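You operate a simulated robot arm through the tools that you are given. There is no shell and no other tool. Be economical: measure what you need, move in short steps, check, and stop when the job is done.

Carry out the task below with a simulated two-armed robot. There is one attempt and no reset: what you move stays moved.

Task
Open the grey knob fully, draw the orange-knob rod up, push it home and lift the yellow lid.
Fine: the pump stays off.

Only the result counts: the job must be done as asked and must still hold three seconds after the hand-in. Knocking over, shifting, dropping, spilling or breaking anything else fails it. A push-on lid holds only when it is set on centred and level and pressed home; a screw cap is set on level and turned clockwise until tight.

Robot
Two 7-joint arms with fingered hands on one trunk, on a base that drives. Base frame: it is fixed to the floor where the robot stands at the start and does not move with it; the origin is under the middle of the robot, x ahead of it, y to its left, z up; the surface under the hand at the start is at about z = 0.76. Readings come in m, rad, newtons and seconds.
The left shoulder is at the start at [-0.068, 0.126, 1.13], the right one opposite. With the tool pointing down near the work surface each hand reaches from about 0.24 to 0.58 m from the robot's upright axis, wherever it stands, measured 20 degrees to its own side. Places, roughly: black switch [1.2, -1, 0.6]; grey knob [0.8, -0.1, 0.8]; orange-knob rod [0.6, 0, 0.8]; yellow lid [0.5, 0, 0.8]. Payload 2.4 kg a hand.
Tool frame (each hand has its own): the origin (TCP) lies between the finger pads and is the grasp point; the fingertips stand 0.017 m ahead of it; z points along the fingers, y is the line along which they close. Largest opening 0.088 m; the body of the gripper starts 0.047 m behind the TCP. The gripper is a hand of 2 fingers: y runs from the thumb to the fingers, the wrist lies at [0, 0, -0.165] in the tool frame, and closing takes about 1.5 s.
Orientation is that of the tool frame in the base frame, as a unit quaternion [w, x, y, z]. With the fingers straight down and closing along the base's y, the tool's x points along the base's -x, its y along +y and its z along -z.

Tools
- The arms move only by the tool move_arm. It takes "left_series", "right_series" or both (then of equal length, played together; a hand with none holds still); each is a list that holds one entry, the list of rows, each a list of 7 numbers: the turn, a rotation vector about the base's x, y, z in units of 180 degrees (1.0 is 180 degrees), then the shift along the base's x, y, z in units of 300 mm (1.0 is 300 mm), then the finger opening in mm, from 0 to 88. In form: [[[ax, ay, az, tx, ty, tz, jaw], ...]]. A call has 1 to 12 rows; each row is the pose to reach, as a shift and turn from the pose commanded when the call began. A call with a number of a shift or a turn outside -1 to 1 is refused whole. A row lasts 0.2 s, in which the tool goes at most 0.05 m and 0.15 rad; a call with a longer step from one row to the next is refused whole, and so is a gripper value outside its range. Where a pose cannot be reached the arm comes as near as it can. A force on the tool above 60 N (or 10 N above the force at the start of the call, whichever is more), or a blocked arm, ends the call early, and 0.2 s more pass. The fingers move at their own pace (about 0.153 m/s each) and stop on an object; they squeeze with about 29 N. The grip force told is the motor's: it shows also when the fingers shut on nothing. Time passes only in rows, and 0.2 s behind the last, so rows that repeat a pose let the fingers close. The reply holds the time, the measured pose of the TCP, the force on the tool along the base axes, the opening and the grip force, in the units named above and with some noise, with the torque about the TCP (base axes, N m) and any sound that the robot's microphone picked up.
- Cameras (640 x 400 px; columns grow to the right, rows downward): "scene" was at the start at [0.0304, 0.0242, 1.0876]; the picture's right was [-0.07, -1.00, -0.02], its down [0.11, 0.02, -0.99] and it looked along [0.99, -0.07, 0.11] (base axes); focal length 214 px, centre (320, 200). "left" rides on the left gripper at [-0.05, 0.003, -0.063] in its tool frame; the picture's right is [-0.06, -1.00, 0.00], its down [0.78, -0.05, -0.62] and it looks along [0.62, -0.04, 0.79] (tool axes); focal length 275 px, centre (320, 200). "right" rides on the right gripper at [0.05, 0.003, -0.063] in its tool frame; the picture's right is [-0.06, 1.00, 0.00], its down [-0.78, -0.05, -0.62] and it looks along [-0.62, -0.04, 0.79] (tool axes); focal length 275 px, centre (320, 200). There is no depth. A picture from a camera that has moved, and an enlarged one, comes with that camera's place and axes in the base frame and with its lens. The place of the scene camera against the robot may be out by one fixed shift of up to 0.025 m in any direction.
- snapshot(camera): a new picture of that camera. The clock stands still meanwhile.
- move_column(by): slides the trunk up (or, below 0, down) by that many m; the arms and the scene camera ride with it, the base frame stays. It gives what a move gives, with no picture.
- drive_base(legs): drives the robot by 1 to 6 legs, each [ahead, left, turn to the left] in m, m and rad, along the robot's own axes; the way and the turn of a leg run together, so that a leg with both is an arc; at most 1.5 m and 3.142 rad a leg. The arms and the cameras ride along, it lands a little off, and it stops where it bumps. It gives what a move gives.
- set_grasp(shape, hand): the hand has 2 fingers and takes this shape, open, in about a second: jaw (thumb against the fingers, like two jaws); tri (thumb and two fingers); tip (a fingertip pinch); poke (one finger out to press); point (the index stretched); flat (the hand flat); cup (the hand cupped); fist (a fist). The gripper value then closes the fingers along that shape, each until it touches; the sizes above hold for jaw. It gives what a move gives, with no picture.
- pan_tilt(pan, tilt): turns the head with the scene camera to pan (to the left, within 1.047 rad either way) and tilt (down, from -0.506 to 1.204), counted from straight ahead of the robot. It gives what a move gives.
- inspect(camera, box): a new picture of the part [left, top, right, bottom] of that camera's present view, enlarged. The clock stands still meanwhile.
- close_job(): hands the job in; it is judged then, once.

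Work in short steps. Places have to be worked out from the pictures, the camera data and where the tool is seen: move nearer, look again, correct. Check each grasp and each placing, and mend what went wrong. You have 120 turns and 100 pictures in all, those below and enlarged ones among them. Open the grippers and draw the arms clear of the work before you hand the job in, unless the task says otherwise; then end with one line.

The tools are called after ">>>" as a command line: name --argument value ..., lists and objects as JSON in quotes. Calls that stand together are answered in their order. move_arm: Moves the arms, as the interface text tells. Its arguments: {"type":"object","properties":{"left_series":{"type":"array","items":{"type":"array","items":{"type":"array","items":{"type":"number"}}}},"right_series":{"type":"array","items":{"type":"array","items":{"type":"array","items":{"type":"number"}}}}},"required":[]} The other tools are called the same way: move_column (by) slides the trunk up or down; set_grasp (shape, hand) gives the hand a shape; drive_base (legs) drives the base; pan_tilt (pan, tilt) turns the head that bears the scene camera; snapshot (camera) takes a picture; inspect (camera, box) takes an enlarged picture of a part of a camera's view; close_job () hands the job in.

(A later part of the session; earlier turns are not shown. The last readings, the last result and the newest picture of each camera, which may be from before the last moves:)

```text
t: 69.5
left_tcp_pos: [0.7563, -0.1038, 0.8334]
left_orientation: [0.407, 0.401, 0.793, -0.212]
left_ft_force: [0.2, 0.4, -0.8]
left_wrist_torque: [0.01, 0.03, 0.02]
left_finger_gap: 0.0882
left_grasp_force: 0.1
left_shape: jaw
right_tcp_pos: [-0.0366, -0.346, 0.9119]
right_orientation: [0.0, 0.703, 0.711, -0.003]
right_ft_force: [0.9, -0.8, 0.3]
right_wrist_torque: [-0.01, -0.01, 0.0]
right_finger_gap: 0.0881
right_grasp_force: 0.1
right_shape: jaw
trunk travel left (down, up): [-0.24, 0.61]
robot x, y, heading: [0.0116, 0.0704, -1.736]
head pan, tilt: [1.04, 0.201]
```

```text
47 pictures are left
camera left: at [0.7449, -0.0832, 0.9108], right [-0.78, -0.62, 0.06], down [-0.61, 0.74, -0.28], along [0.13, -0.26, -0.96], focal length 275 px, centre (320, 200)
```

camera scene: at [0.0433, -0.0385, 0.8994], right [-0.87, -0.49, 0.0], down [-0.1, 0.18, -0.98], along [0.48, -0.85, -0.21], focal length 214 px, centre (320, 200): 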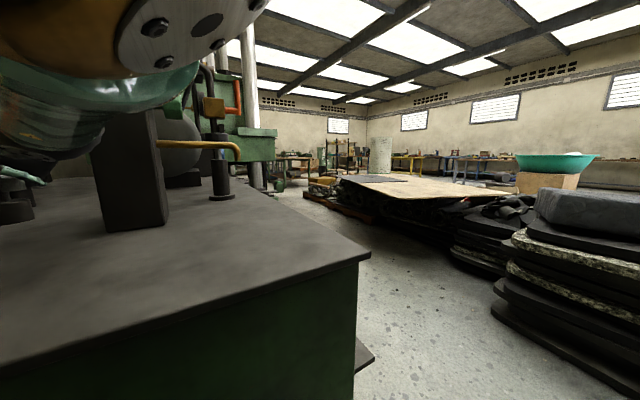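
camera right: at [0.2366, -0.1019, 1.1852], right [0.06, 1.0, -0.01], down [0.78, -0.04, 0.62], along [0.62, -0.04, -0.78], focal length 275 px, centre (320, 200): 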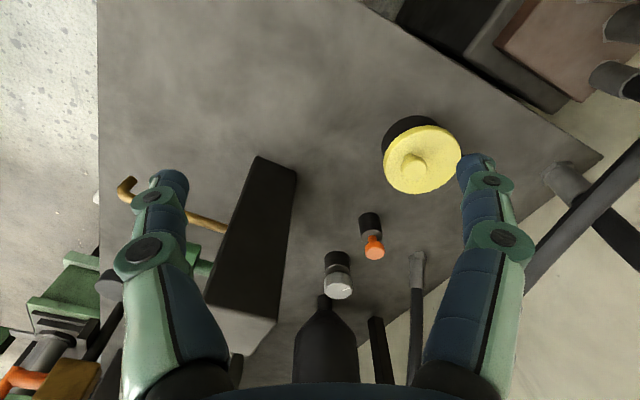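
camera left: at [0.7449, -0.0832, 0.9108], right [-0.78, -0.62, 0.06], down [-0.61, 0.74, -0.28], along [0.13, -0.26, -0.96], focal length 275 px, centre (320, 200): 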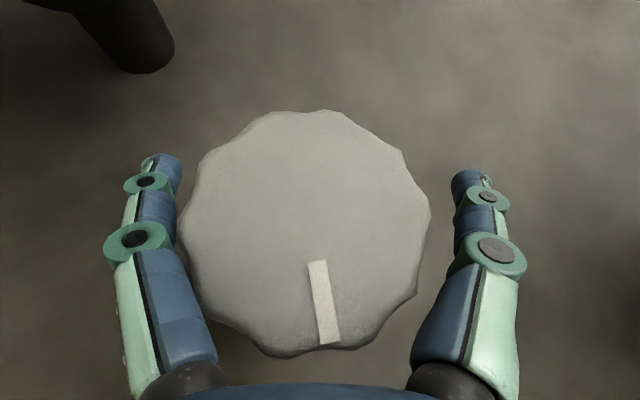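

The fingers dragged the knob back while returning (tick ~139°). I re-centre, grip, and turn only +35° this time; afterwards I'll open, lift off, and only then swing back.

>>> move_arm --left_series '[[[0, 0, 0, -0.008, 0.03, 0, 88], [0, 0, 0, -0.008, 0.03, 0, 30], [0, 0, 0, -0.008, 0.03, 0, 30], [0, 0, 0, -0.008, 0.03, 0, 30], [0, 0, 0, -0.008, 0.03, 0, 30], [0, 0, 0.04, -0.008, 0.03, 0, 30], [0, 0, 0.08, -0.008, 0.03, 0, 30], [0, 0, 0.12, -0.008, 0.03, 0, 30], [0, 0, 0.16, -0.008, 0.03, 0, 30], [0, 0, 0.195, -0.008, 0.03, 0, 30], [0, 0, 0.195, -0.008, 0.03, 0, 30]]]'

>>> snapshot --camera "left"

```text
t: 71.9
left_tcp_pos: [0.7565, -0.0845, 0.8331]
left_orientation: [0.452, 0.137, 0.878, -0.08]
left_ft_force: [10.5, -17.9, -14.0]
left_wrist_torque: [0.54, -0.24, 0.15]
left_finger_gap: 0.0456
left_grasp_force: 29.0
left_shape: jaw
right_tcp_pos: [-0.0348, -0.3401, 0.9151]
right_orientation: [0.001, 0.703, 0.711, -0.006]
right_ft_force: [0.1, -0.1, -0.2]
right_wrist_torque: [0.03, -0.02, 0.05]
right_finger_gap: 0.0881
right_grasp_force: 0.1
right_shape: jaw
trunk travel left (down, up): [-0.24, 0.61]
robot x, y, heading: [0.0147, 0.0689, -1.727]
head pan, tilt: [1.04, 0.201]
```

```text
46 pictures are left
camera left: at [0.7355, -0.0734, 0.9109], right [-0.28, -0.96, 0.07], down [-0.93, 0.25, -0.28], along [0.25, -0.14, -0.96], focal length 275 px, centre (320, 200)
```

left: 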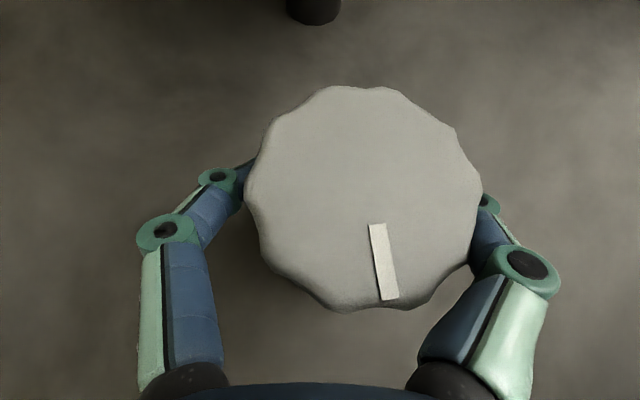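

Tick now ~176°. I open fully, shift slightly to centre, and lift straight off.

>>> move_arm --left_series '[[[0, 0, 0, 0, 0, 0, 88], [0, 0, 0, 0, 0, 0, 88], [0, 0, 0, 0, 0, 0, 88], [0, 0, 0, 0, 0, 0.06, 88], [0, 0, 0, 0, 0, 0.14, 88], [0, 0, 0, 0, 0, 0.2, 88], [0, 0, -0.04, 0, 0, 0.2, 88], [0, 0, -0.08, 0, 0, 0.2, 88], [0, 0, -0.12, 0, 0, 0.2, 88], [0, 0, -0.16, 0, 0, 0.2, 88], [0, 0, -0.195, 0, 0, 0.2, 88], [0, 0, -0.195, 0, 0, 0.2, 88]]]'

>>> snapshot --camera "left"

```text
t: 74.5
left_tcp_pos: [0.7537, -0.097, 0.8923]
left_orientation: [0.407, 0.4, 0.794, -0.211]
left_ft_force: [-0.2, -0.3, 0.7]
left_wrist_torque: [0.01, -0.01, 0.01]
left_finger_gap: 0.0877
left_grasp_force: 0.0
left_shape: jaw
right_tcp_pos: [-0.037, -0.3456, 0.9117]
right_orientation: [0.0, 0.704, 0.71, -0.003]
right_ft_force: [-1.3, 0.1, -0.5]
right_wrist_torque: [-0.01, 0.0, -0.04]
right_finger_gap: 0.0881
right_grasp_force: 0.0
right_shape: jaw
trunk travel left (down, up): [-0.24, 0.61]
robot x, y, heading: [0.0111, 0.0696, -1.735]
head pan, tilt: [1.04, 0.201]
```

```text
45 pictures are left
camera left: at [0.7427, -0.0744, 0.9706], right [-0.78, -0.62, 0.06], down [-0.61, 0.74, -0.28], along [0.13, -0.26, -0.96], focal length 275 px, centre (320, 200)
```

left: 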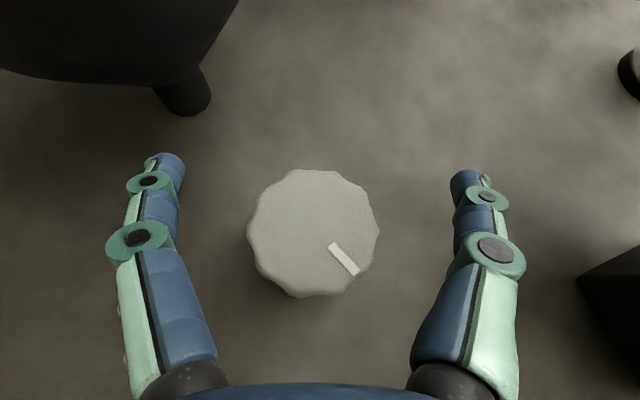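

The tick held at ~167°. Next cycle in one call: descend, grip, turn +37°.

>>> move_arm --left_series '[[[0, 0, 0, 0, 0.008, -0.1, 88], [0, 0, 0, 0, 0.008, -0.197, 88], [0, 0, 0, 0, 0.008, -0.197, 88], [0, 0, 0, 0, 0.008, -0.197, 30], [0, 0, 0, 0, 0.008, -0.197, 30], [0, 0, 0, 0, 0.008, -0.197, 30], [0, 0, 0.042, 0, 0.008, -0.197, 30], [0, 0, 0.084, 0, 0.008, -0.197, 30], [0, 0, 0.126, 0, 0.008, -0.197, 30], [0, 0, 0.168, 0, 0.008, -0.197, 30], [0, 0, 0.205, 0, 0.008, -0.197, 30], [0, 0, 0.205, 0, 0.008, -0.197, 30]]]'

>>> snapshot --camera "left"

```text
t: 77.1
left_tcp_pos: [0.7557, -0.0818, 0.8333]
left_orientation: [0.453, 0.123, 0.88, -0.073]
left_ft_force: [13.7, -22.7, -9.9]
left_wrist_torque: [0.57, -0.29, 0.26]
left_finger_gap: 0.0439
left_grasp_force: 28.8
left_shape: jaw
right_tcp_pos: [-0.0331, -0.3392, 0.9146]
right_orientation: [0.001, 0.703, 0.711, -0.006]
right_ft_force: [0.0, -0.2, -0.8]
right_wrist_torque: [0.0, -0.01, 0.03]
right_finger_gap: 0.088
right_grasp_force: 0.1
right_shape: jaw
trunk travel left (down, up): [-0.24, 0.61]
robot x, y, heading: [0.0129, 0.0711, -1.734]
head pan, tilt: [1.04, 0.201]
```

```text
44 pictures are left
camera left: at [0.7351, -0.0706, 0.9106], right [-0.25, -0.97, 0.07], down [-0.94, 0.22, -0.28], along [0.26, -0.13, -0.96], focal length 275 px, centre (320, 200)
```

left: 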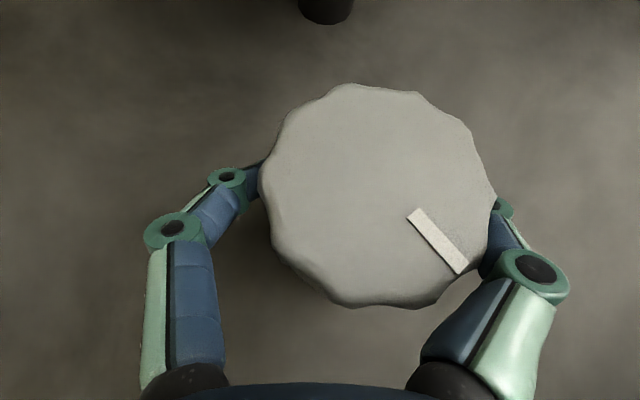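

Tick now ~207°, torque still low. I release, lift and swing back again.

>>> move_arm --left_series '[[[0, 0, 0, 0, 0, 0, 88], [0, 0, 0, 0, 0, 0, 88], [0, 0, 0, 0, 0, 0.02, 88], [0, 0, 0, 0, 0, 0.08, 88], [0, 0, 0, 0, 0, 0.15, 88], [0, 0, 0, 0, 0, 0.2, 88], [0, 0, -0.042, 0, 0, 0.2, 88], [0, 0, -0.084, 0, 0, 0.2, 88], [0, 0, -0.126, 0, 0, 0.2, 88], [0, 0, -0.168, 0, 0, 0.2, 88], [0, 0, -0.205, 0, 0, 0.2, 88], [0, 0, -0.205, 0, 0, 0.2, 88]]]'

>>> snapshot --camera "left"

```text
t: 79.7
left_tcp_pos: [0.7534, -0.0922, 0.8934]
left_orientation: [0.407, 0.401, 0.793, -0.213]
left_ft_force: [0.2, 0.3, 0.3]
left_wrist_torque: [-0.02, 0.02, -0.03]
left_finger_gap: 0.0879
left_grasp_force: 0.1
left_shape: jaw
right_tcp_pos: [-0.0368, -0.3466, 0.9119]
right_orientation: [0.0, 0.704, 0.711, -0.003]
right_ft_force: [0.5, -0.7, 1.1]
right_wrist_torque: [0.02, -0.03, 0.0]
right_finger_gap: 0.0878
right_grasp_force: 0.1
right_shape: jaw
trunk travel left (down, up): [-0.24, 0.61]
robot x, y, heading: [0.0144, 0.063, -1.734]
head pan, tilt: [1.04, 0.201]
```

```text
43 pictures are left
camera left: at [0.7428, -0.0719, 0.9711], right [-0.78, -0.62, 0.06], down [-0.61, 0.74, -0.28], along [0.13, -0.26, -0.96], focal length 275 px, centre (320, 200)
```

left: 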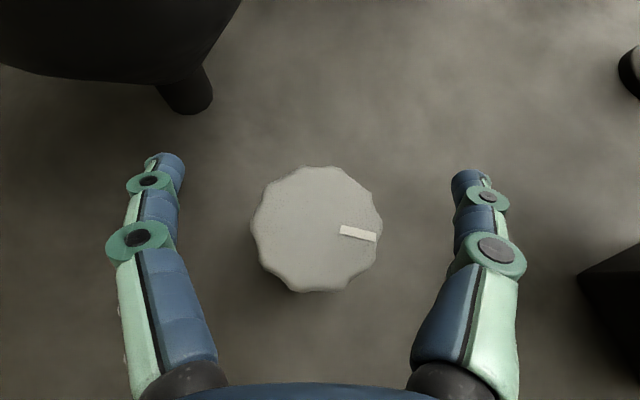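

Tick stayed at 207° (92° opened so far). Next cycle, watching for a stop.

>>> move_arm --left_series '[[[0, 0, 0, 0, -0.006, -0.1, 88], [0, 0, 0, 0, -0.006, -0.197, 88], [0, 0, 0, 0, -0.006, -0.197, 88], [0, 0, 0, 0, -0.006, -0.197, 30], [0, 0, 0, 0, -0.006, -0.197, 30], [0, 0, 0, 0, -0.006, -0.197, 30], [0, 0, 0.042, 0, -0.006, -0.197, 30], [0, 0, 0.084, 0, -0.006, -0.197, 30], [0, 0, 0.126, 0, -0.006, -0.197, 30], [0, 0, 0.168, 0, -0.006, -0.197, 30], [0, 0, 0.205, 0, -0.006, -0.197, 30], [0, 0, 0.205, 0, -0.006, -0.197, 30]]]'

>>> snapshot --camera "left"

```text
t: 82.3
left_tcp_pos: [0.7589, -0.0829, 0.8332]
left_orientation: [0.452, 0.122, 0.881, -0.073]
left_ft_force: [21.1, -28.1, -9.4]
left_wrist_torque: [0.58, -0.35, 0.38]
left_finger_gap: 0.0434
left_grasp_force: 29.1
left_shape: jaw
right_tcp_pos: [-0.0323, -0.3382, 0.9142]
right_orientation: [0.002, 0.702, 0.712, -0.008]
right_ft_force: [0.3, -0.7, -0.5]
right_wrist_torque: [0.01, 0.01, -0.02]
right_finger_gap: 0.0877
right_grasp_force: 0.0
right_shape: jaw
trunk travel left (down, up): [-0.24, 0.61]
robot x, y, heading: [0.0163, 0.0677, -1.727]
head pan, tilt: [1.04, 0.201]
```

```text
42 pictures are left
camera left: at [0.736, -0.0716, 0.9108], right [-0.24, -0.97, 0.07], down [-0.94, 0.22, -0.28], along [0.25, -0.13, -0.96], focal length 275 px, centre (320, 200)
```

left: 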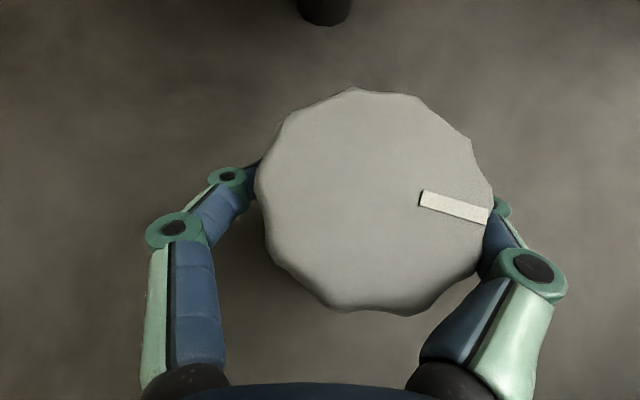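

Tick ~240°, no stop yet. Release, swing back, and go again.

>>> move_arm --left_series '[[[0, 0, 0, 0, 0, 0, 88], [0, 0, 0, 0, 0, 0, 88], [0, 0, 0, 0, 0, 0.02, 88], [0, 0, 0, 0, 0, 0.08, 88], [0, 0, 0, 0, 0, 0.15, 88], [0, 0, 0, 0, 0, 0.2, 88], [0, 0, -0.042, 0, 0, 0.2, 88], [0, 0, -0.084, 0, 0, 0.2, 88], [0, 0, -0.126, 0, 0, 0.2, 88], [0, 0, -0.168, 0, 0, 0.2, 88], [0, 0, -0.205, 0, 0, 0.2, 88], [0, 0, -0.205, 0, 0, 0.2, 88]]]'

>>> move_arm --left_series '[[[0, 0, 0, 0, 0, -0.1, 88], [0, 0, 0, 0, 0, -0.197, 88], [0, 0, 0, 0, 0, -0.197, 88], [0, 0, 0, 0, 0, -0.197, 30], [0, 0, 0, 0, 0, -0.197, 30], [0, 0, 0, 0, 0, -0.197, 30], [0, 0, 0.042, 0, 0, -0.197, 30], [0, 0, 0.084, 0, 0, -0.197, 30], [0, 0, 0.126, 0, 0, -0.197, 30], [0, 0, 0.168, 0, 0, -0.197, 30], [0, 0, 0.205, 0, 0, -0.197, 30], [0, 0, 0.205, 0, 0, -0.197, 30]]]'

>>> snapshot --camera "left"

```text
t: 84.9
left_tcp_pos: [0.754, -0.0943, 0.8946]
left_orientation: [0.407, 0.4, 0.794, -0.211]
left_ft_force: [0.5, 0.1, 0.1]
left_wrist_torque: [0.0, -0.02, 0.02]
left_finger_gap: 0.0881
left_grasp_force: 0.1
left_shape: jaw
right_tcp_pos: [-0.0382, -0.3459, 0.9114]
right_orientation: [-0.001, 0.704, 0.71, -0.003]
right_ft_force: [-0.4, 0.0, -1.1]
right_wrist_torque: [0.0, 0.01, 0.02]
right_finger_gap: 0.0882
right_grasp_force: 0.1
right_shape: jaw
trunk travel left (down, up): [-0.24, 0.61]
robot x, y, heading: [0.013, 0.0686, -1.734]
head pan, tilt: [1.04, 0.201]
```

```text
t: 87.5
left_tcp_pos: [0.7556, -0.0829, 0.8335]
left_orientation: [0.451, 0.122, 0.881, -0.073]
left_ft_force: [19.1, -22.6, -7.8]
left_wrist_torque: [0.44, -0.32, -0.11]
left_finger_gap: 0.0364
left_grasp_force: 29.1
left_shape: jaw
right_tcp_pos: [-0.032, -0.3389, 0.9136]
right_orientation: [0.002, 0.702, 0.712, -0.008]
right_ft_force: [-0.2, 0.2, 0.3]
right_wrist_torque: [-0.01, -0.03, 0.01]
right_finger_gap: 0.088
right_grasp_force: 0.0
right_shape: jaw
trunk travel left (down, up): [-0.24, 0.61]
robot x, y, heading: [0.0131, 0.0715, -1.729]
head pan, tilt: [1.04, 0.201]
```

```text
41 pictures are left
camera left: at [0.736, -0.0711, 0.9116], right [-0.24, -0.97, 0.07], down [-0.94, 0.22, -0.28], along [0.25, -0.13, -0.96], focal length 275 px, centre (320, 200)
```

left: 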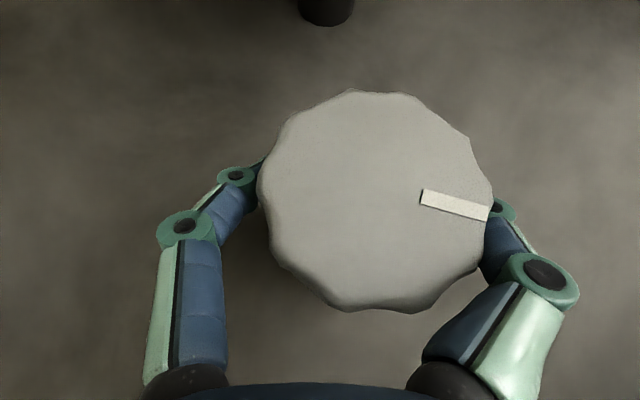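

The tick stayed at exactly 240° although the hand turned, suggesting the end stop. I repeat one cycle to confirm it's a stop rather than slip.

>>> move_arm --left_series '[[[0, 0, 0, 0, 0, 0, 88], [0, 0, 0, 0, 0, 0, 88], [0, 0, 0, 0, 0, 0.02, 88], [0, 0, 0, 0, 0, 0.08, 88], [0, 0, 0, 0, 0, 0.15, 88], [0, 0, 0, 0, 0, 0.2, 88], [0, 0, -0.042, 0, 0, 0.2, 88], [0, 0, -0.084, 0, 0, 0.2, 88], [0, 0, -0.126, 0, 0, 0.2, 88], [0, 0, -0.168, 0, 0, 0.2, 88], [0, 0, -0.205, 0, 0, 0.2, 88], [0, 0, -0.205, 0, 0, 0.2, 88]]]'

>>> snapshot --camera "left"

>>> move_arm --left_series '[[[0, 0, 0, 0, 0, -0.1, 88], [0, 0, 0, 0, 0, -0.197, 88], [0, 0, 0, 0, 0, -0.197, 88], [0, 0, 0, 0, 0, -0.197, 30], [0, 0, 0, 0, 0, -0.197, 30], [0, 0, 0, 0, 0, -0.197, 30], [0, 0, 0.03, 0, 0, -0.197, 30], [0, 0, 0.06, 0, 0, -0.197, 30], [0, 0, 0.06, 0, 0, -0.197, 30]]]'

>>> snapshot --camera "left"

```text
t: 90.1
left_tcp_pos: [0.7533, -0.0942, 0.8942]
left_orientation: [0.407, 0.399, 0.794, -0.211]
left_ft_force: [0.0, 0.0, 0.8]
left_wrist_torque: [0.03, 0.01, -0.01]
left_finger_gap: 0.0879
left_grasp_force: 0.1
left_shape: jaw
right_tcp_pos: [-0.0373, -0.3453, 0.9118]
right_orientation: [-0.001, 0.704, 0.71, -0.004]
right_ft_force: [0.0, -0.4, 0.3]
right_wrist_torque: [0.0, 0.0, 0.0]
right_finger_gap: 0.0878
right_grasp_force: 0.1
right_shape: jaw
trunk travel left (down, up): [-0.24, 0.61]
robot x, y, heading: [0.013, 0.0679, -1.732]
head pan, tilt: [1.04, 0.201]
```

```text
40 pictures are left
camera left: at [0.7424, -0.0736, 0.9732], right [-0.78, -0.62, 0.06], down [-0.61, 0.74, -0.28], along [0.13, -0.26, -0.96], focal length 275 px, centre (320, 200)
```

left: 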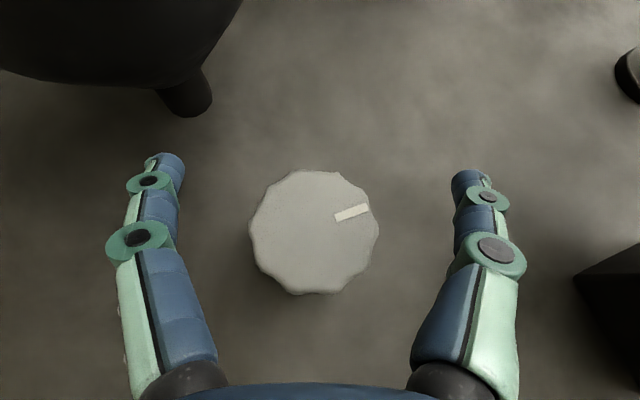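

```text
t: 92.1
left_tcp_pos: [0.7542, -0.0978, 0.8353]
left_orientation: [0.424, 0.326, 0.827, -0.174]
left_ft_force: [12.2, -13.0, 4.3]
left_wrist_torque: [-0.02, -0.22, -0.72]
left_finger_gap: 0.0536
left_grasp_force: 28.9
left_shape: jaw
right_tcp_pos: [-0.0369, -0.3474, 0.9111]
right_orientation: [-0.001, 0.704, 0.71, -0.003]
right_ft_force: [0.4, 0.1, 0.2]
right_wrist_torque: [0.0, 0.03, -0.04]
right_finger_gap: 0.0879
right_grasp_force: 0.0
right_shape: jaw
trunk travel left (down, up): [-0.24, 0.61]
robot x, y, heading: [0.012, 0.0722, -1.733]
head pan, tilt: [1.04, 0.201]
```

```text
39 pictures are left
camera left: at [0.7405, -0.0783, 0.9134], right [-0.65, -0.75, 0.06], down [-0.74, 0.62, -0.28], along [0.17, -0.23, -0.96], focal length 275 px, centre (320, 200)
```

left: 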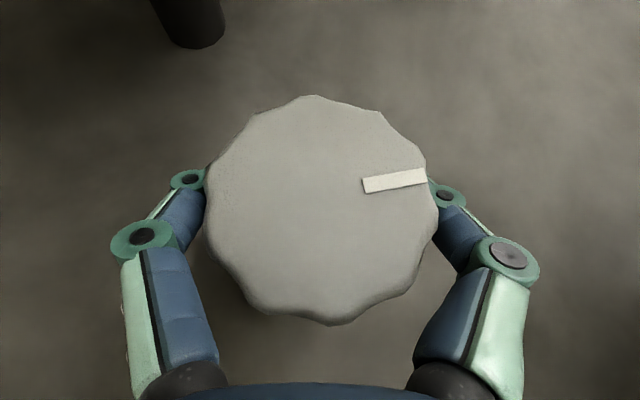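

Here the torque rises to 0.72 Nm after little motion: it is the end stop at ~240°. I press it a bit more into the stop, open while centred, lift off and check the tick.

>>> move_arm --left_series '[[[0, 0, 0.03, 0, 0.01, 0, 30], [0, 0, 0.05, 0, 0.01, 0, 30], [0, 0, 0.05, 0, 0.01, 0, 30], [0, 0, 0.05, 0, 0.01, 0, 88], [0, 0, 0.05, 0, 0.01, 0, 88], [0, 0, 0.05, 0, 0.01, 0, 88], [0, 0, 0.05, 0, 0.01, 0.06, 88], [0, 0, 0.05, 0, 0.01, 0.14, 88], [0, 0, 0.05, 0, 0.01, 0.2, 88], [0, 0, 0.05, 0, 0.01, 0.2, 88]]]'

>>> snapshot --camera "left"

```text
t: 94.3
left_tcp_pos: [0.7521, -0.0928, 0.8971]
left_orientation: [0.438, 0.256, 0.851, -0.138]
left_ft_force: [0.6, 1.1, 0.7]
left_wrist_torque: [-0.02, -0.01, -0.02]
left_finger_gap: 0.0877
left_grasp_force: 0.0
left_shape: jaw
right_tcp_pos: [-0.0368, -0.3469, 0.9114]
right_orientation: [0.0, 0.704, 0.71, -0.003]
right_ft_force: [0.5, -0.5, 0.1]
right_wrist_torque: [-0.01, 0.0, -0.04]
right_finger_gap: 0.0879
right_grasp_force: 0.0
right_shape: jaw
trunk travel left (down, up): [-0.24, 0.61]
robot x, y, heading: [0.0157, 0.0662, -1.735]
head pan, tilt: [1.04, 0.201]
```

```text
38 pictures are left
camera left: at [0.7361, -0.0755, 0.9746], right [-0.53, -0.85, 0.06], down [-0.82, 0.49, -0.28], along [0.21, -0.2, -0.96], focal length 275 px, centre (320, 200)
```

left: 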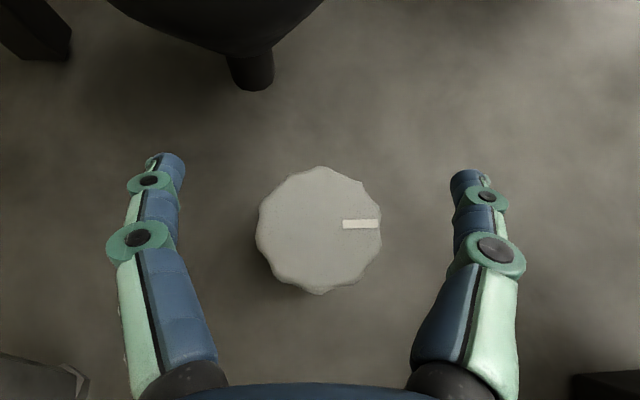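

The tick is at 238°, on the end stop: knob fully open. Next I retreat to above the orange rod, untilting the hand to about 15°.

>>> move_arm --left_series '[[[0, 0, 0, -0.06, 0.035, 0.03, 88], [0.0206, 0.0308, 0, -0.13, 0.07, 0.06, 88], [0.0412, 0.0615, 0, -0.2, 0.11, 0.1, 88], [0.0618, 0.0923, 0, -0.27, 0.15, 0.12, 88], [0.0824, 0.123, 0, -0.34, 0.19, 0.14, 88], [0.103, 0.1538, 0, -0.41, 0.227, 0.14, 88], [0.1236, 0.1845, 0, -0.41, 0.227, 0.12, 88], [0.1236, 0.1845, 0, -0.41, 0.227, 0.1, 88]]]'

>>> snapshot --camera "left"

```text
t: 96.1
left_tcp_pos: [0.6288, -0.0225, 0.9269]
left_orientation: [0.12, 0.285, 0.95, -0.04]
left_ft_force: [0.3, -0.2, -0.2]
left_wrist_torque: [0.0, 0.01, -0.04]
left_finger_gap: 0.0878
left_grasp_force: 0.1
left_shape: jaw
right_tcp_pos: [-0.0375, -0.3461, 0.9112]
right_orientation: [-0.001, 0.703, 0.711, -0.004]
right_ft_force: [0.2, -0.1, 0.6]
right_wrist_torque: [0.01, 0.03, -0.03]
right_finger_gap: 0.0881
right_grasp_force: 0.1
right_shape: jaw
trunk travel left (down, up): [-0.24, 0.61]
robot x, y, heading: [0.0125, 0.0667, -1.733]
head pan, tilt: [1.04, 0.201]
```

```text
37 pictures are left
camera left: at [0.6583, -0.0381, 1.0011], right [-0.5, -0.87, 0.02], down [-0.79, 0.47, 0.4], along [-0.36, 0.18, -0.91], focal length 275 px, centre (320, 200)
```

left: 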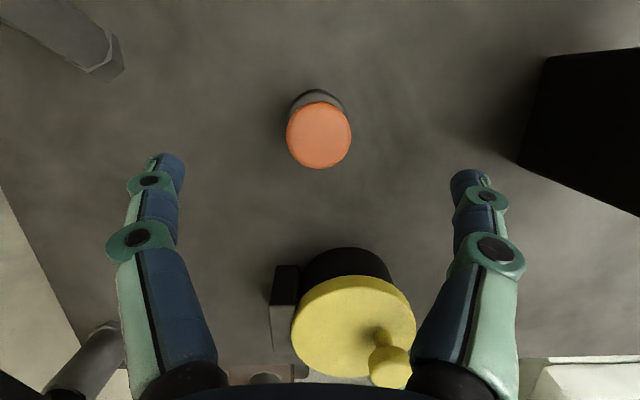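

The orange head is at (0.631, -0.027). I take an enlarged look at its profile from an oblique angle before gripping.

>>> inspect --camera "left" --box '[260, 70, 380, 190]'

>>> pan_tilt --pan 1.04 --tilt 0.35

>>> snapshot --camera "scene"

```text
3.33 times, centred on (320, 130) of left
camera zoom: at [0.6583, -0.0381, 1.0011], right [-0.5, -0.87, 0.02], down [-0.79, 0.47, 0.4], along [-0.36, 0.18, -0.91], focal length 918 px, centre (320, 433)
```

zoom: 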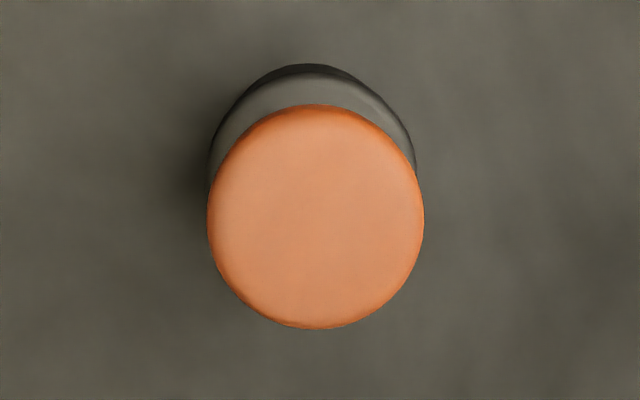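

```text
t: 96.8
left_tcp_pos: [0.6302, -0.0244, 0.9279]
left_orientation: [0.12, 0.286, 0.95, -0.04]
left_ft_force: [0.3, -0.4, 0.3]
left_wrist_torque: [-0.01, 0.03, -0.04]
left_finger_gap: 0.0878
left_grasp_force: 0.1
left_shape: jaw
right_tcp_pos: [-0.0353, -0.347, 0.9121]
right_orientation: [-0.001, 0.705, 0.71, -0.003]
right_ft_force: [-0.3, 0.4, -0.3]
right_wrist_torque: [0.04, -0.02, 0.02]
right_finger_gap: 0.088
right_grasp_force: 0.1
right_shape: jaw
trunk travel left (down, up): [-0.24, 0.61]
robot x, y, heading: [0.0135, 0.067, -1.731]
head pan, tilt: [1.04, 0.351]
```

```text
35 pictures are left
camera scene: at [0.0829, -0.0179, 0.9262], right [-0.64, -0.77, 0.0], down [-0.26, 0.22, -0.94], along [0.72, -0.6, -0.34], focal length 214 px, centre (320, 200)
```

scene: 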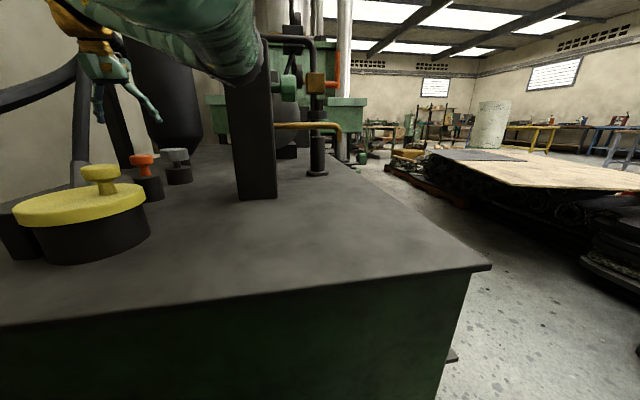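

This shows the profile from the side; I enlarge it to judge head, neck and collar heights.

>>> inspect --camera "scene" --box '[0, 110, 220, 280]'

```text
2.35 times, centred on (110, 195) of scene
camera zoom: at [0.0829, -0.0179, 0.9262], right [-0.64, -0.77, 0.0], down [-0.26, 0.22, -0.94], along [0.72, -0.6, -0.34], focal length 505 px, centre (814, 212)
```

zoom: 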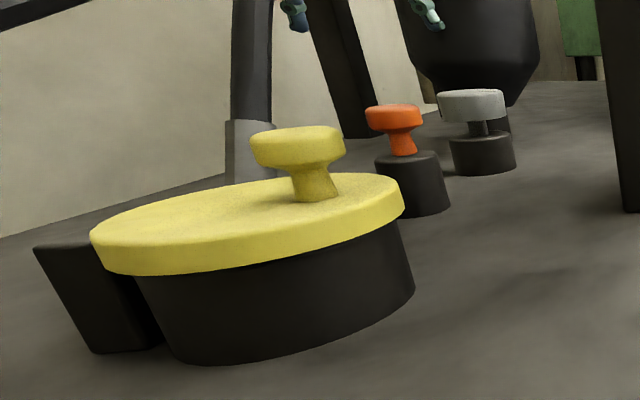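

The orange head spans about z 0.828–0.848 with a neck beneath. I descend to z 0.833 and close on the head.

>>> move_arm --left_series '[[[0, 0, 0, 0.003, -0.008, -0.08, 88], [0, 0, 0, 0.003, -0.008, -0.16, 88], [0, 0, 0, 0.003, -0.008, -0.24, 88], [0, 0, 0, 0.003, -0.008, -0.315, 88], [0, 0, 0, 0.003, -0.008, -0.315, 88], [0, 0, 0, 0.003, -0.008, -0.315, 10], [0, 0, 0, 0.003, -0.008, -0.315, 10], [0, 0, 0, 0.003, -0.008, -0.315, 10], [0, 0, 0, 0.003, -0.008, -0.315, 10], [0, 0, 0, 0.003, -0.008, -0.315, 10]]]'

>>> snapshot --camera "left"

```text
t: 99.0
left_tcp_pos: [0.6318, -0.0272, 0.8322]
left_orientation: [0.121, 0.287, 0.949, -0.041]
left_ft_force: [4.9, -6.6, -0.8]
left_wrist_torque: [0.17, -0.25, -0.07]
left_finger_gap: 0.0122
left_grasp_force: 29.1
left_shape: jaw
right_tcp_pos: [-0.0369, -0.3468, 0.9114]
right_orientation: [-0.001, 0.704, 0.71, -0.003]
right_ft_force: [0.5, -0.1, 0.2]
right_wrist_torque: [0.05, -0.02, 0.0]
right_finger_gap: 0.088
right_grasp_force: 0.1
right_shape: jaw
trunk travel left (down, up): [-0.24, 0.61]
robot x, y, heading: [0.0129, 0.0652, -1.732]
head pan, tilt: [1.04, 0.351]
```

```text
33 pictures are left
camera left: at [0.6607, -0.0424, 0.9063], right [-0.5, -0.86, 0.02], down [-0.79, 0.47, 0.4], along [-0.36, 0.18, -0.92], focal length 275 px, centre (320, 200)
```

left: 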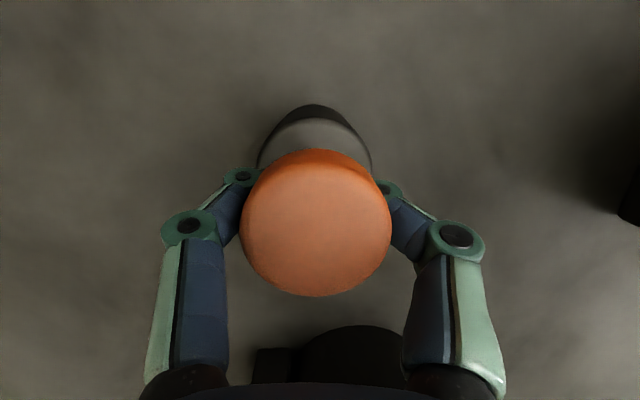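

The fingers closed under the head around the neck (gap 12 mm), a secure hook. I pull straight up in steps.

>>> move_arm --left_series '[[[0, 0, 0, 0, 0, 0.03, 10], [0, 0, 0, 0, 0, 0.06, 10], [0, 0, 0, 0, 0, 0.09, 10], [0, 0, 0, 0, 0, 0.12, 10], [0, 0, 0, 0, 0, 0.15, 10], [0, 0, 0, 0, 0, 0.15, 10]]]'

>>> inspect --camera "scene" --box '[0, 70, 220, 280]'

```text
t: 100.4
left_tcp_pos: [0.6314, -0.0271, 0.8752]
left_orientation: [0.12, 0.287, 0.95, -0.041]
left_ft_force: [5.7, -12.7, 0.1]
left_wrist_torque: [0.08, -0.29, -0.05]
left_finger_gap: 0.0124
left_grasp_force: 29.4
left_shape: jaw
right_tcp_pos: [-0.0362, -0.3463, 0.9102]
right_orientation: [-0.002, 0.703, 0.711, -0.003]
right_ft_force: [-0.4, 0.1, 1.2]
right_wrist_torque: [0.0, 0.01, -0.01]
right_finger_gap: 0.0881
right_grasp_force: 0.0
right_shape: jaw
trunk travel left (down, up): [-0.24, 0.61]
robot x, y, heading: [0.0151, 0.072, -1.736]
head pan, tilt: [1.04, 0.351]
```

```text
1.90 times, centred on (110, 175) of scene
camera zoom: at [0.0834, -0.0189, 0.926], right [-0.64, -0.77, 0.0], down [-0.27, 0.22, -0.94], along [0.72, -0.6, -0.35], focal length 408 px, centre (720, 248)
```

zoom: 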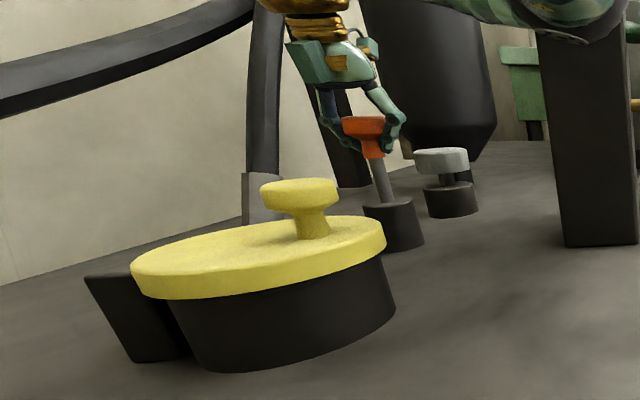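

The rod has risen 43 mm, grey shaft showing. I keep pulling gently to find the top of its stroke.

>>> move_arm --left_series '[[[0, 0, 0, 0, 0, 0.025, 10], [0, 0, 0, 0, 0, 0.05, 10], [0, 0, 0, 0, 0, 0.075, 10], [0, 0, 0, 0, 0, 0.075, 10]]]'

```text
t: 101.4
left_tcp_pos: [0.6321, -0.0278, 0.8988]
left_orientation: [0.12, 0.286, 0.95, -0.04]
left_ft_force: [8.0, -12.4, -0.2]
left_wrist_torque: [0.1, -0.29, -0.02]
left_finger_gap: 0.0124
left_grasp_force: 28.6
left_shape: jaw
right_tcp_pos: [-0.035, -0.3469, 0.9104]
right_orientation: [-0.002, 0.704, 0.71, -0.003]
right_ft_force: [-0.6, 0.0, -0.1]
right_wrist_torque: [0.02, 0.0, -0.05]
right_finger_gap: 0.0879
right_grasp_force: 0.1
right_shape: jaw
trunk travel left (down, up): [-0.24, 0.61]
robot x, y, heading: [0.0122, 0.0707, -1.733]
head pan, tilt: [1.04, 0.351]
```

Still free (66 mm total, no vertical load). I pull further in small steps.

>>> move_arm --left_series '[[[0, 0, 0, 0, 0, 0.025, 10], [0, 0, 0, 0, 0, 0.05, 10], [0, 0, 0, 0, 0, 0.075, 10], [0, 0, 0, 0, 0, 0.075, 10]]]'

>>> inspect --camera "scene" --box '[0, 40, 220, 250]'

```text
t: 102.4
left_tcp_pos: [0.6306, -0.0277, 0.9199]
left_orientation: [0.119, 0.286, 0.95, -0.04]
left_ft_force: [7.9, -12.8, -1.0]
left_wrist_torque: [0.11, -0.32, 0.0]
left_finger_gap: 0.0126
left_grasp_force: 29.8
left_shape: jaw
right_tcp_pos: [-0.0358, -0.3465, 0.912]
right_orientation: [-0.002, 0.704, 0.71, -0.003]
right_ft_force: [0.1, -0.2, -0.4]
right_wrist_torque: [0.01, 0.01, -0.01]
right_finger_gap: 0.0881
right_grasp_force: 0.1
right_shape: jaw
trunk travel left (down, up): [-0.24, 0.61]
robot x, y, heading: [0.0114, 0.067, -1.732]
head pan, tilt: [1.04, 0.351]
```

```text
1.90 times, centred on (110, 145) of scene
camera zoom: at [0.0835, -0.0191, 0.926], right [-0.64, -0.77, 0.0], down [-0.27, 0.22, -0.94], along [0.72, -0.6, -0.35], focal length 408 px, centre (720, 305)
```

zoom: 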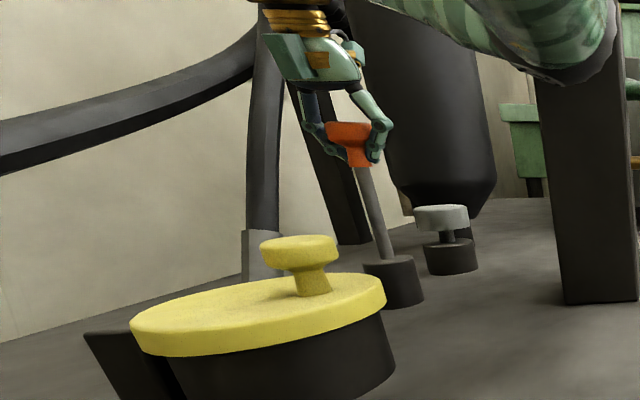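

88 mm up and still free. I continue in small steps for the top stop.

>>> move_arm --left_series '[[[0, 0, 0, 0, 0, 0.025, 10], [0, 0, 0, 0, 0, 0.05, 10], [0, 0, 0, 0, 0, 0.075, 10], [0, 0, 0, 0, 0, 0.1, 10], [0, 0, 0, 0, 0, 0.1, 10]]]'

>>> inspect --camera "scene" --box '[0, 40, 220, 250]'

```text
t: 103.6
left_tcp_pos: [0.6307, -0.0283, 0.9512]
left_orientation: [0.119, 0.285, 0.95, -0.04]
left_ft_force: [10.9, -10.3, -0.5]
left_wrist_torque: [0.12, -0.31, -0.03]
left_finger_gap: 0.0125
left_grasp_force: 29.2
left_shape: jaw
right_tcp_pos: [-0.0358, -0.3472, 0.9113]
right_orientation: [-0.003, 0.704, 0.71, -0.003]
right_ft_force: [0.2, -0.8, -0.4]
right_wrist_torque: [-0.01, -0.02, 0.01]
right_finger_gap: 0.0877
right_grasp_force: 0.1
right_shape: jaw
trunk travel left (down, up): [-0.24, 0.61]
robot x, y, heading: [0.0142, 0.0698, -1.738]
head pan, tilt: [1.04, 0.351]
```

```text
1.90 times, centred on (110, 145) of scene
camera zoom: at [0.0839, -0.019, 0.9259], right [-0.64, -0.77, 0.0], down [-0.27, 0.22, -0.94], along [0.72, -0.6, -0.35], focal length 408 px, centre (720, 305)
```

zoom: 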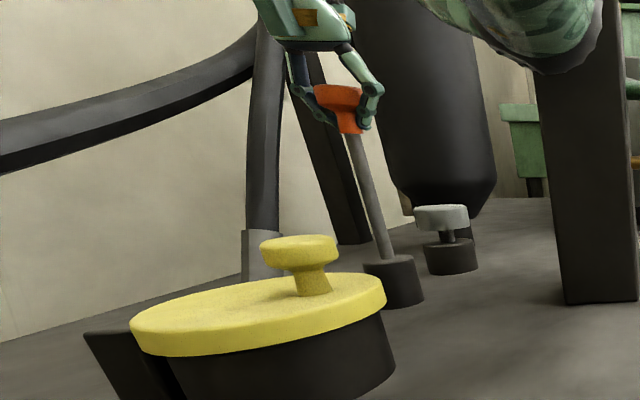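

119 mm up and still guided. I continue a little further, watching for vertical load.

>>> move_arm --left_series '[[[0, 0, 0, 0, 0, 0.025, 10], [0, 0, 0, 0, 0, 0.05, 10], [0, 0, 0, 0, 0, 0.075, 10], [0, 0, 0, 0, 0, 0.1, 10], [0, 0, 0, 0, 0, 0.1, 10]]]'

>>> inspect --camera "scene" --box '[0, 40, 220, 250]'

```text
t: 104.8
left_tcp_pos: [0.631, -0.0272, 0.9802]
left_orientation: [0.12, 0.286, 0.95, -0.041]
left_ft_force: [8.0, -11.1, -0.7]
left_wrist_torque: [0.1, -0.31, -0.02]
left_finger_gap: 0.012
left_grasp_force: 29.0
left_shape: jaw
right_tcp_pos: [-0.0358, -0.3481, 0.91]
right_orientation: [-0.002, 0.704, 0.71, -0.003]
right_ft_force: [0.6, -0.5, 0.2]
right_wrist_torque: [0.01, 0.01, 0.01]
right_finger_gap: 0.0879
right_grasp_force: 0.0
right_shape: jaw
trunk travel left (down, up): [-0.24, 0.61]
robot x, y, heading: [0.0124, 0.0687, -1.743]
head pan, tilt: [1.04, 0.351]
```

```text
1.90 times, centred on (110, 145) of scene
camera zoom: at [0.0837, -0.019, 0.9259], right [-0.64, -0.77, 0.0], down [-0.27, 0.22, -0.94], along [0.72, -0.6, -0.35], focal length 408 px, centre (720, 305)
```

zoom: 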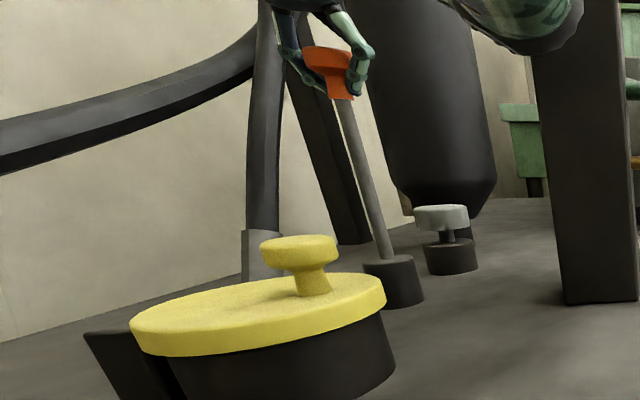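

148 mm up, still guided with no load. I go on in the same manner.

>>> move_arm --left_series '[[[0, 0, 0, 0, 0, 0.025, 10], [0, 0, 0, 0, 0, 0.05, 10], [0, 0, 0, 0, 0, 0.075, 10], [0, 0, 0, 0, 0, 0.1, 10], [0, 0, 0, 0, 0, 0.1, 10]]]'

>>> inspect --camera "scene" --box '[0, 20, 220, 230]'

```text
t: 105.5
left_tcp_pos: [0.6348, -0.0288, 0.9942]
left_orientation: [0.114, 0.286, 0.95, -0.046]
left_ft_force: [5.5, -6.0, -47.1]
left_wrist_torque: [0.3, -0.28, -0.1]
left_finger_gap: 0.0036
left_grasp_force: 29.0
left_shape: jaw
right_tcp_pos: [-0.0335, -0.3481, 0.9108]
right_orientation: [-0.003, 0.705, 0.71, -0.004]
right_ft_force: [0.6, -0.3, 0.2]
right_wrist_torque: [0.0, 0.0, -0.02]
right_finger_gap: 0.0881
right_grasp_force: 0.0
right_shape: jaw
trunk travel left (down, up): [-0.24, 0.61]
robot x, y, heading: [0.014, 0.0636, -1.737]
head pan, tilt: [1.04, 0.351]
stopped in row 3 (left hand): the force on the tool passed its limit at 65 N (the readings are from after the stop); the commanded pose is now the measured one
```

```text
1.90 times, centred on (110, 125) of scene
camera zoom: at [0.0865, -0.0193, 0.9255], right [-0.64, -0.77, 0.0], down [-0.27, 0.22, -0.94], along [0.72, -0.6, -0.35], focal length 408 px, centre (720, 343)
```

zoom: 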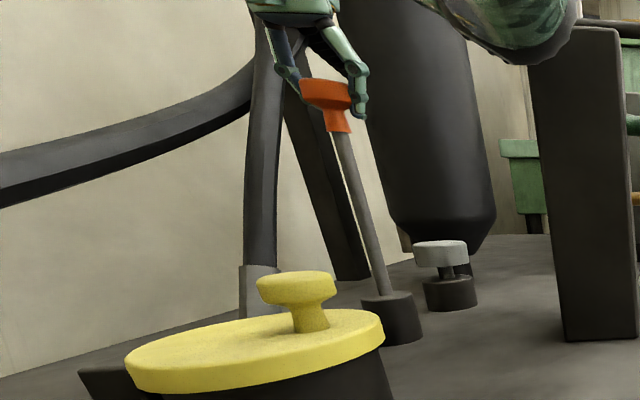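

The top stop is reached (about 160 mm). Now I push the rod down along the same line while gripping.

>>> move_arm --left_series '[[[0, 0, 0, -0.008, 0.003, -0.03, 10], [0, 0, 0, -0.008, 0.003, -0.08, 10], [0, 0, 0, -0.008, 0.003, -0.13, 10], [0, 0, 0, -0.008, 0.003, -0.18, 10], [0, 0, 0, -0.008, 0.003, -0.23, 10], [0, 0, 0, -0.008, 0.003, -0.28, 10], [0, 0, 0, -0.008, 0.003, -0.33, 10], [0, 0, 0, -0.008, 0.003, -0.38, 10], [0, 0, 0, -0.008, 0.003, -0.43, 10], [0, 0, 0, -0.008, 0.003, -0.48, 10], [0, 0, 0, -0.008, 0.003, -0.51, 10], [0, 0, 0, -0.008, 0.003, -0.51, 10]]]'

>>> inspect --camera "scene" --box '[0, 40, 220, 250]'

```text
t: 108.2
left_tcp_pos: [0.631, -0.0274, 0.8442]
left_orientation: [0.119, 0.285, 0.95, -0.044]
left_ft_force: [18.2, -24.9, -2.0]
left_wrist_torque: [0.27, -0.37, 0.19]
left_finger_gap: 0.0136
left_grasp_force: 29.5
left_shape: jaw
right_tcp_pos: [-0.0358, -0.3481, 0.9111]
right_orientation: [-0.002, 0.704, 0.71, -0.003]
right_ft_force: [0.4, 0.0, 0.2]
right_wrist_torque: [-0.03, 0.0, 0.03]
right_finger_gap: 0.0882
right_grasp_force: 0.0
right_shape: jaw
trunk travel left (down, up): [-0.24, 0.61]
robot x, y, heading: [0.0153, 0.0711, -1.732]
head pan, tilt: [1.04, 0.351]
```

```text
1.90 times, centred on (110, 145) of scene
camera zoom: at [0.0842, -0.0201, 0.9257], right [-0.64, -0.77, 0.0], down [-0.27, 0.22, -0.94], along [0.72, -0.6, -0.35], focal length 408 px, centre (720, 305)
```

zoom: 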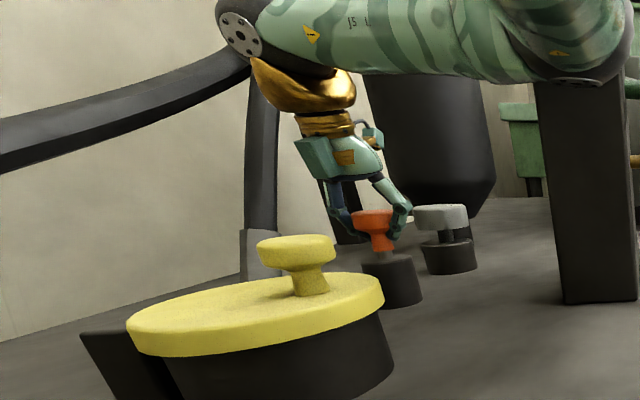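

Nearly home, about a centimetre of shaft still shows. I push further down gently.

>>> move_arm --left_series '[[[0, 0, 0, 0, 0, -0.02, 10], [0, 0, 0, 0, 0, -0.04, 10], [0, 0, 0, 0, 0, -0.06, 10], [0, 0, 0, 0, 0, -0.06, 10]]]'

>>> inspect --camera "scene" --box '[80, 110, 220, 210]'

```text
t: 109.2
left_tcp_pos: [0.6254, -0.0218, 0.8301]
left_orientation: [0.119, 0.283, 0.951, -0.041]
left_ft_force: [5.6, -5.5, 27.1]
left_wrist_torque: [0.01, -0.21, 0.09]
left_finger_gap: 0.0169
left_grasp_force: 29.5
left_shape: jaw
right_tcp_pos: [-0.0378, -0.3461, 0.9116]
right_orientation: [0.0, 0.703, 0.711, -0.003]
right_ft_force: [-0.3, 0.3, 0.3]
right_wrist_torque: [0.02, -0.01, 0.0]
right_finger_gap: 0.0882
right_grasp_force: 0.1
right_shape: jaw
trunk travel left (down, up): [-0.24, 0.61]
robot x, y, heading: [0.0124, 0.0682, -1.73]
head pan, tilt: [1.04, 0.351]
```

```text
4.00 times, centred on (150, 160) of scene
camera zoom: at [0.0813, -0.0178, 0.9264], right [-0.64, -0.77, 0.0], down [-0.26, 0.22, -0.94], along [0.72, -0.6, -0.34], focal length 858 px, centre (1000, 360)
```

zoom: 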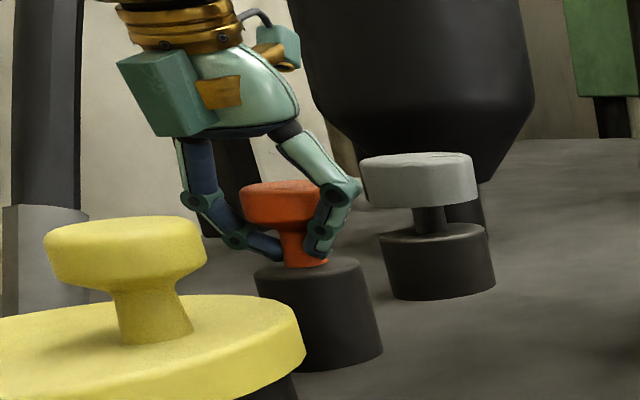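

It looks home with 27 N reaction. I open, lift, close the fingers above, to press the head down once more and confirm.

>>> move_arm --left_series '[[[0, 0, 0, 0, 0, 0, 88], [0, 0, 0, 0.019, -0.017, 0, 88], [0, 0, 0, 0.019, -0.017, 0, 88], [0, 0, 0, 0.019, -0.017, 0.08, 88], [0, 0, 0, 0.019, -0.017, 0.16, 88], [0, 0, 0, 0.019, -0.017, 0.24, 88], [0, 0, 0, 0.019, -0.017, 0.24, 0], [0, 0, 0, 0.019, -0.017, 0.24, 0], [0, 0, 0, 0.019, -0.017, 0.24, 0], [0, 0, 0, 0.019, -0.017, 0.24, 0]]]'

>>> snapshot --camera "left"

```text
t: 111.3
left_tcp_pos: [0.6331, -0.0293, 0.8998]
left_orientation: [0.119, 0.285, 0.95, -0.044]
left_ft_force: [-0.6, -0.4, 0.0]
left_wrist_torque: [0.02, 0.0, 0.01]
left_finger_gap: 0.0
left_grasp_force: 28.7
left_shape: jaw
right_tcp_pos: [-0.0376, -0.3468, 0.9115]
right_orientation: [-0.001, 0.704, 0.71, -0.003]
right_ft_force: [-0.2, -0.1, -0.1]
right_wrist_torque: [0.01, 0.04, 0.0]
right_finger_gap: 0.0882
right_grasp_force: 0.0
right_shape: jaw
trunk travel left (down, up): [-0.24, 0.61]
robot x, y, heading: [0.0114, 0.0695, -1.731]
head pan, tilt: [1.04, 0.351]
```

```text
25 pictures are left
camera left: at [0.6625, -0.0437, 0.9743], right [-0.5, -0.87, 0.03], down [-0.79, 0.47, 0.4], along [-0.36, 0.18, -0.91], focal length 275 px, centre (320, 200)
```

left: 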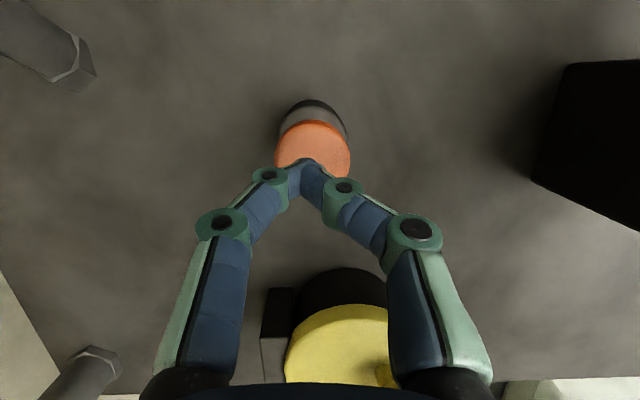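

The closed fingertips are above the head. I press down until resistance shows.

>>> move_arm --left_series '[[[0, 0, 0, -0.01, 0.005, -0.05, 0], [0, 0, 0, -0.01, 0.005, -0.1, 0], [0, 0, 0, -0.01, 0.005, -0.13, 0], [0, 0, 0, -0.01, 0.005, -0.15, 0], [0, 0, 0, -0.01, 0.005, -0.16, 0], [0, 0, 0, -0.01, 0.005, -0.16, 0]]]'

```text
t: 112.3
left_tcp_pos: [0.6298, -0.0292, 0.8641]
left_orientation: [0.126, 0.288, 0.949, -0.038]
left_ft_force: [-2.2, -3.7, 41.6]
left_wrist_torque: [0.17, -0.11, 0.02]
left_finger_gap: 0.0051
left_grasp_force: 29.3
left_shape: jaw
right_tcp_pos: [-0.0405, -0.3459, 0.9117]
right_orientation: [0.001, 0.704, 0.71, -0.002]
right_ft_force: [0.2, 0.6, 0.9]
right_wrist_torque: [-0.02, -0.01, -0.01]
right_finger_gap: 0.0879
right_grasp_force: 0.1
right_shape: jaw
trunk travel left (down, up): [-0.24, 0.61]
robot x, y, heading: [0.0135, 0.0685, -1.731]
head pan, tilt: [1.04, 0.351]
stopped in row 4 (left hand): the force on the tool passed its limit at 63 N (the readings are from after the stop); the commanded pose is now the measured one
```

Contact came at the home height (top ≈ 0.847), so the rod is home. Next the lid: hinge is on the +u (wall) side at about (0.50, 0.09), handle near (0.446, 0.015). I lift, open, and move above the handle with the fingers closing parallel to the hinge axis.

>>> move_arm --left_series '[[[0, 0, 0, 0, 0, 0.1, 0], [0.009, 0.002, -0.0476, -0.03, 0.01, 0.2, 0], [0.018, 0.0042, -0.0952, -0.09, 0.02, 0.287, 40], [0.027, 0.0063, -0.1428, -0.16, 0.035, 0.287, 60], [0.036, 0.0084, -0.1904, -0.23, 0.05, 0.287, 60], [0.045, 0.0105, -0.238, -0.3, 0.07, 0.287, 60], [0.054, 0.0127, -0.2856, -0.37, 0.09, 0.287, 60], [0.063, 0.0148, -0.3332, -0.44, 0.105, 0.287, 60], [0.072, 0.0169, -0.3808, -0.51, 0.12, 0.287, 60], [0.081, 0.019, -0.4284, -0.57, 0.135, 0.287, 60], [0.09, 0.0211, -0.476, -0.613, 0.147, 0.287, 60], [0.09, 0.0211, -0.476, -0.613, 0.147, 0.287, 60]]]'

>>> snapshot --camera "left"

```text
refused: row 2 steps farther than a row can; nothing moved
```

```text
24 pictures are left
camera left: at [0.6575, -0.0437, 0.9387], right [-0.51, -0.86, 0.02], down [-0.79, 0.47, 0.39], along [-0.35, 0.19, -0.92], focal length 275 px, centre (320, 200)
```

left: 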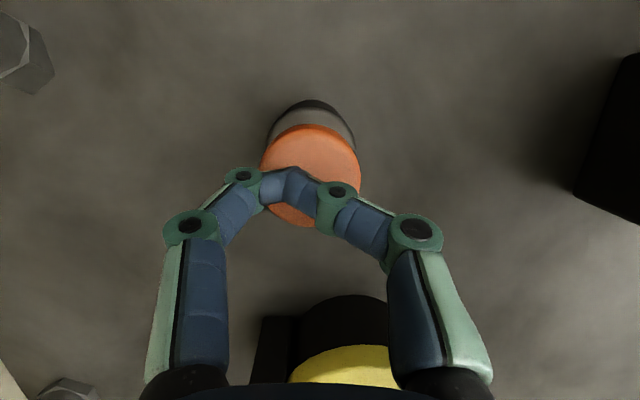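

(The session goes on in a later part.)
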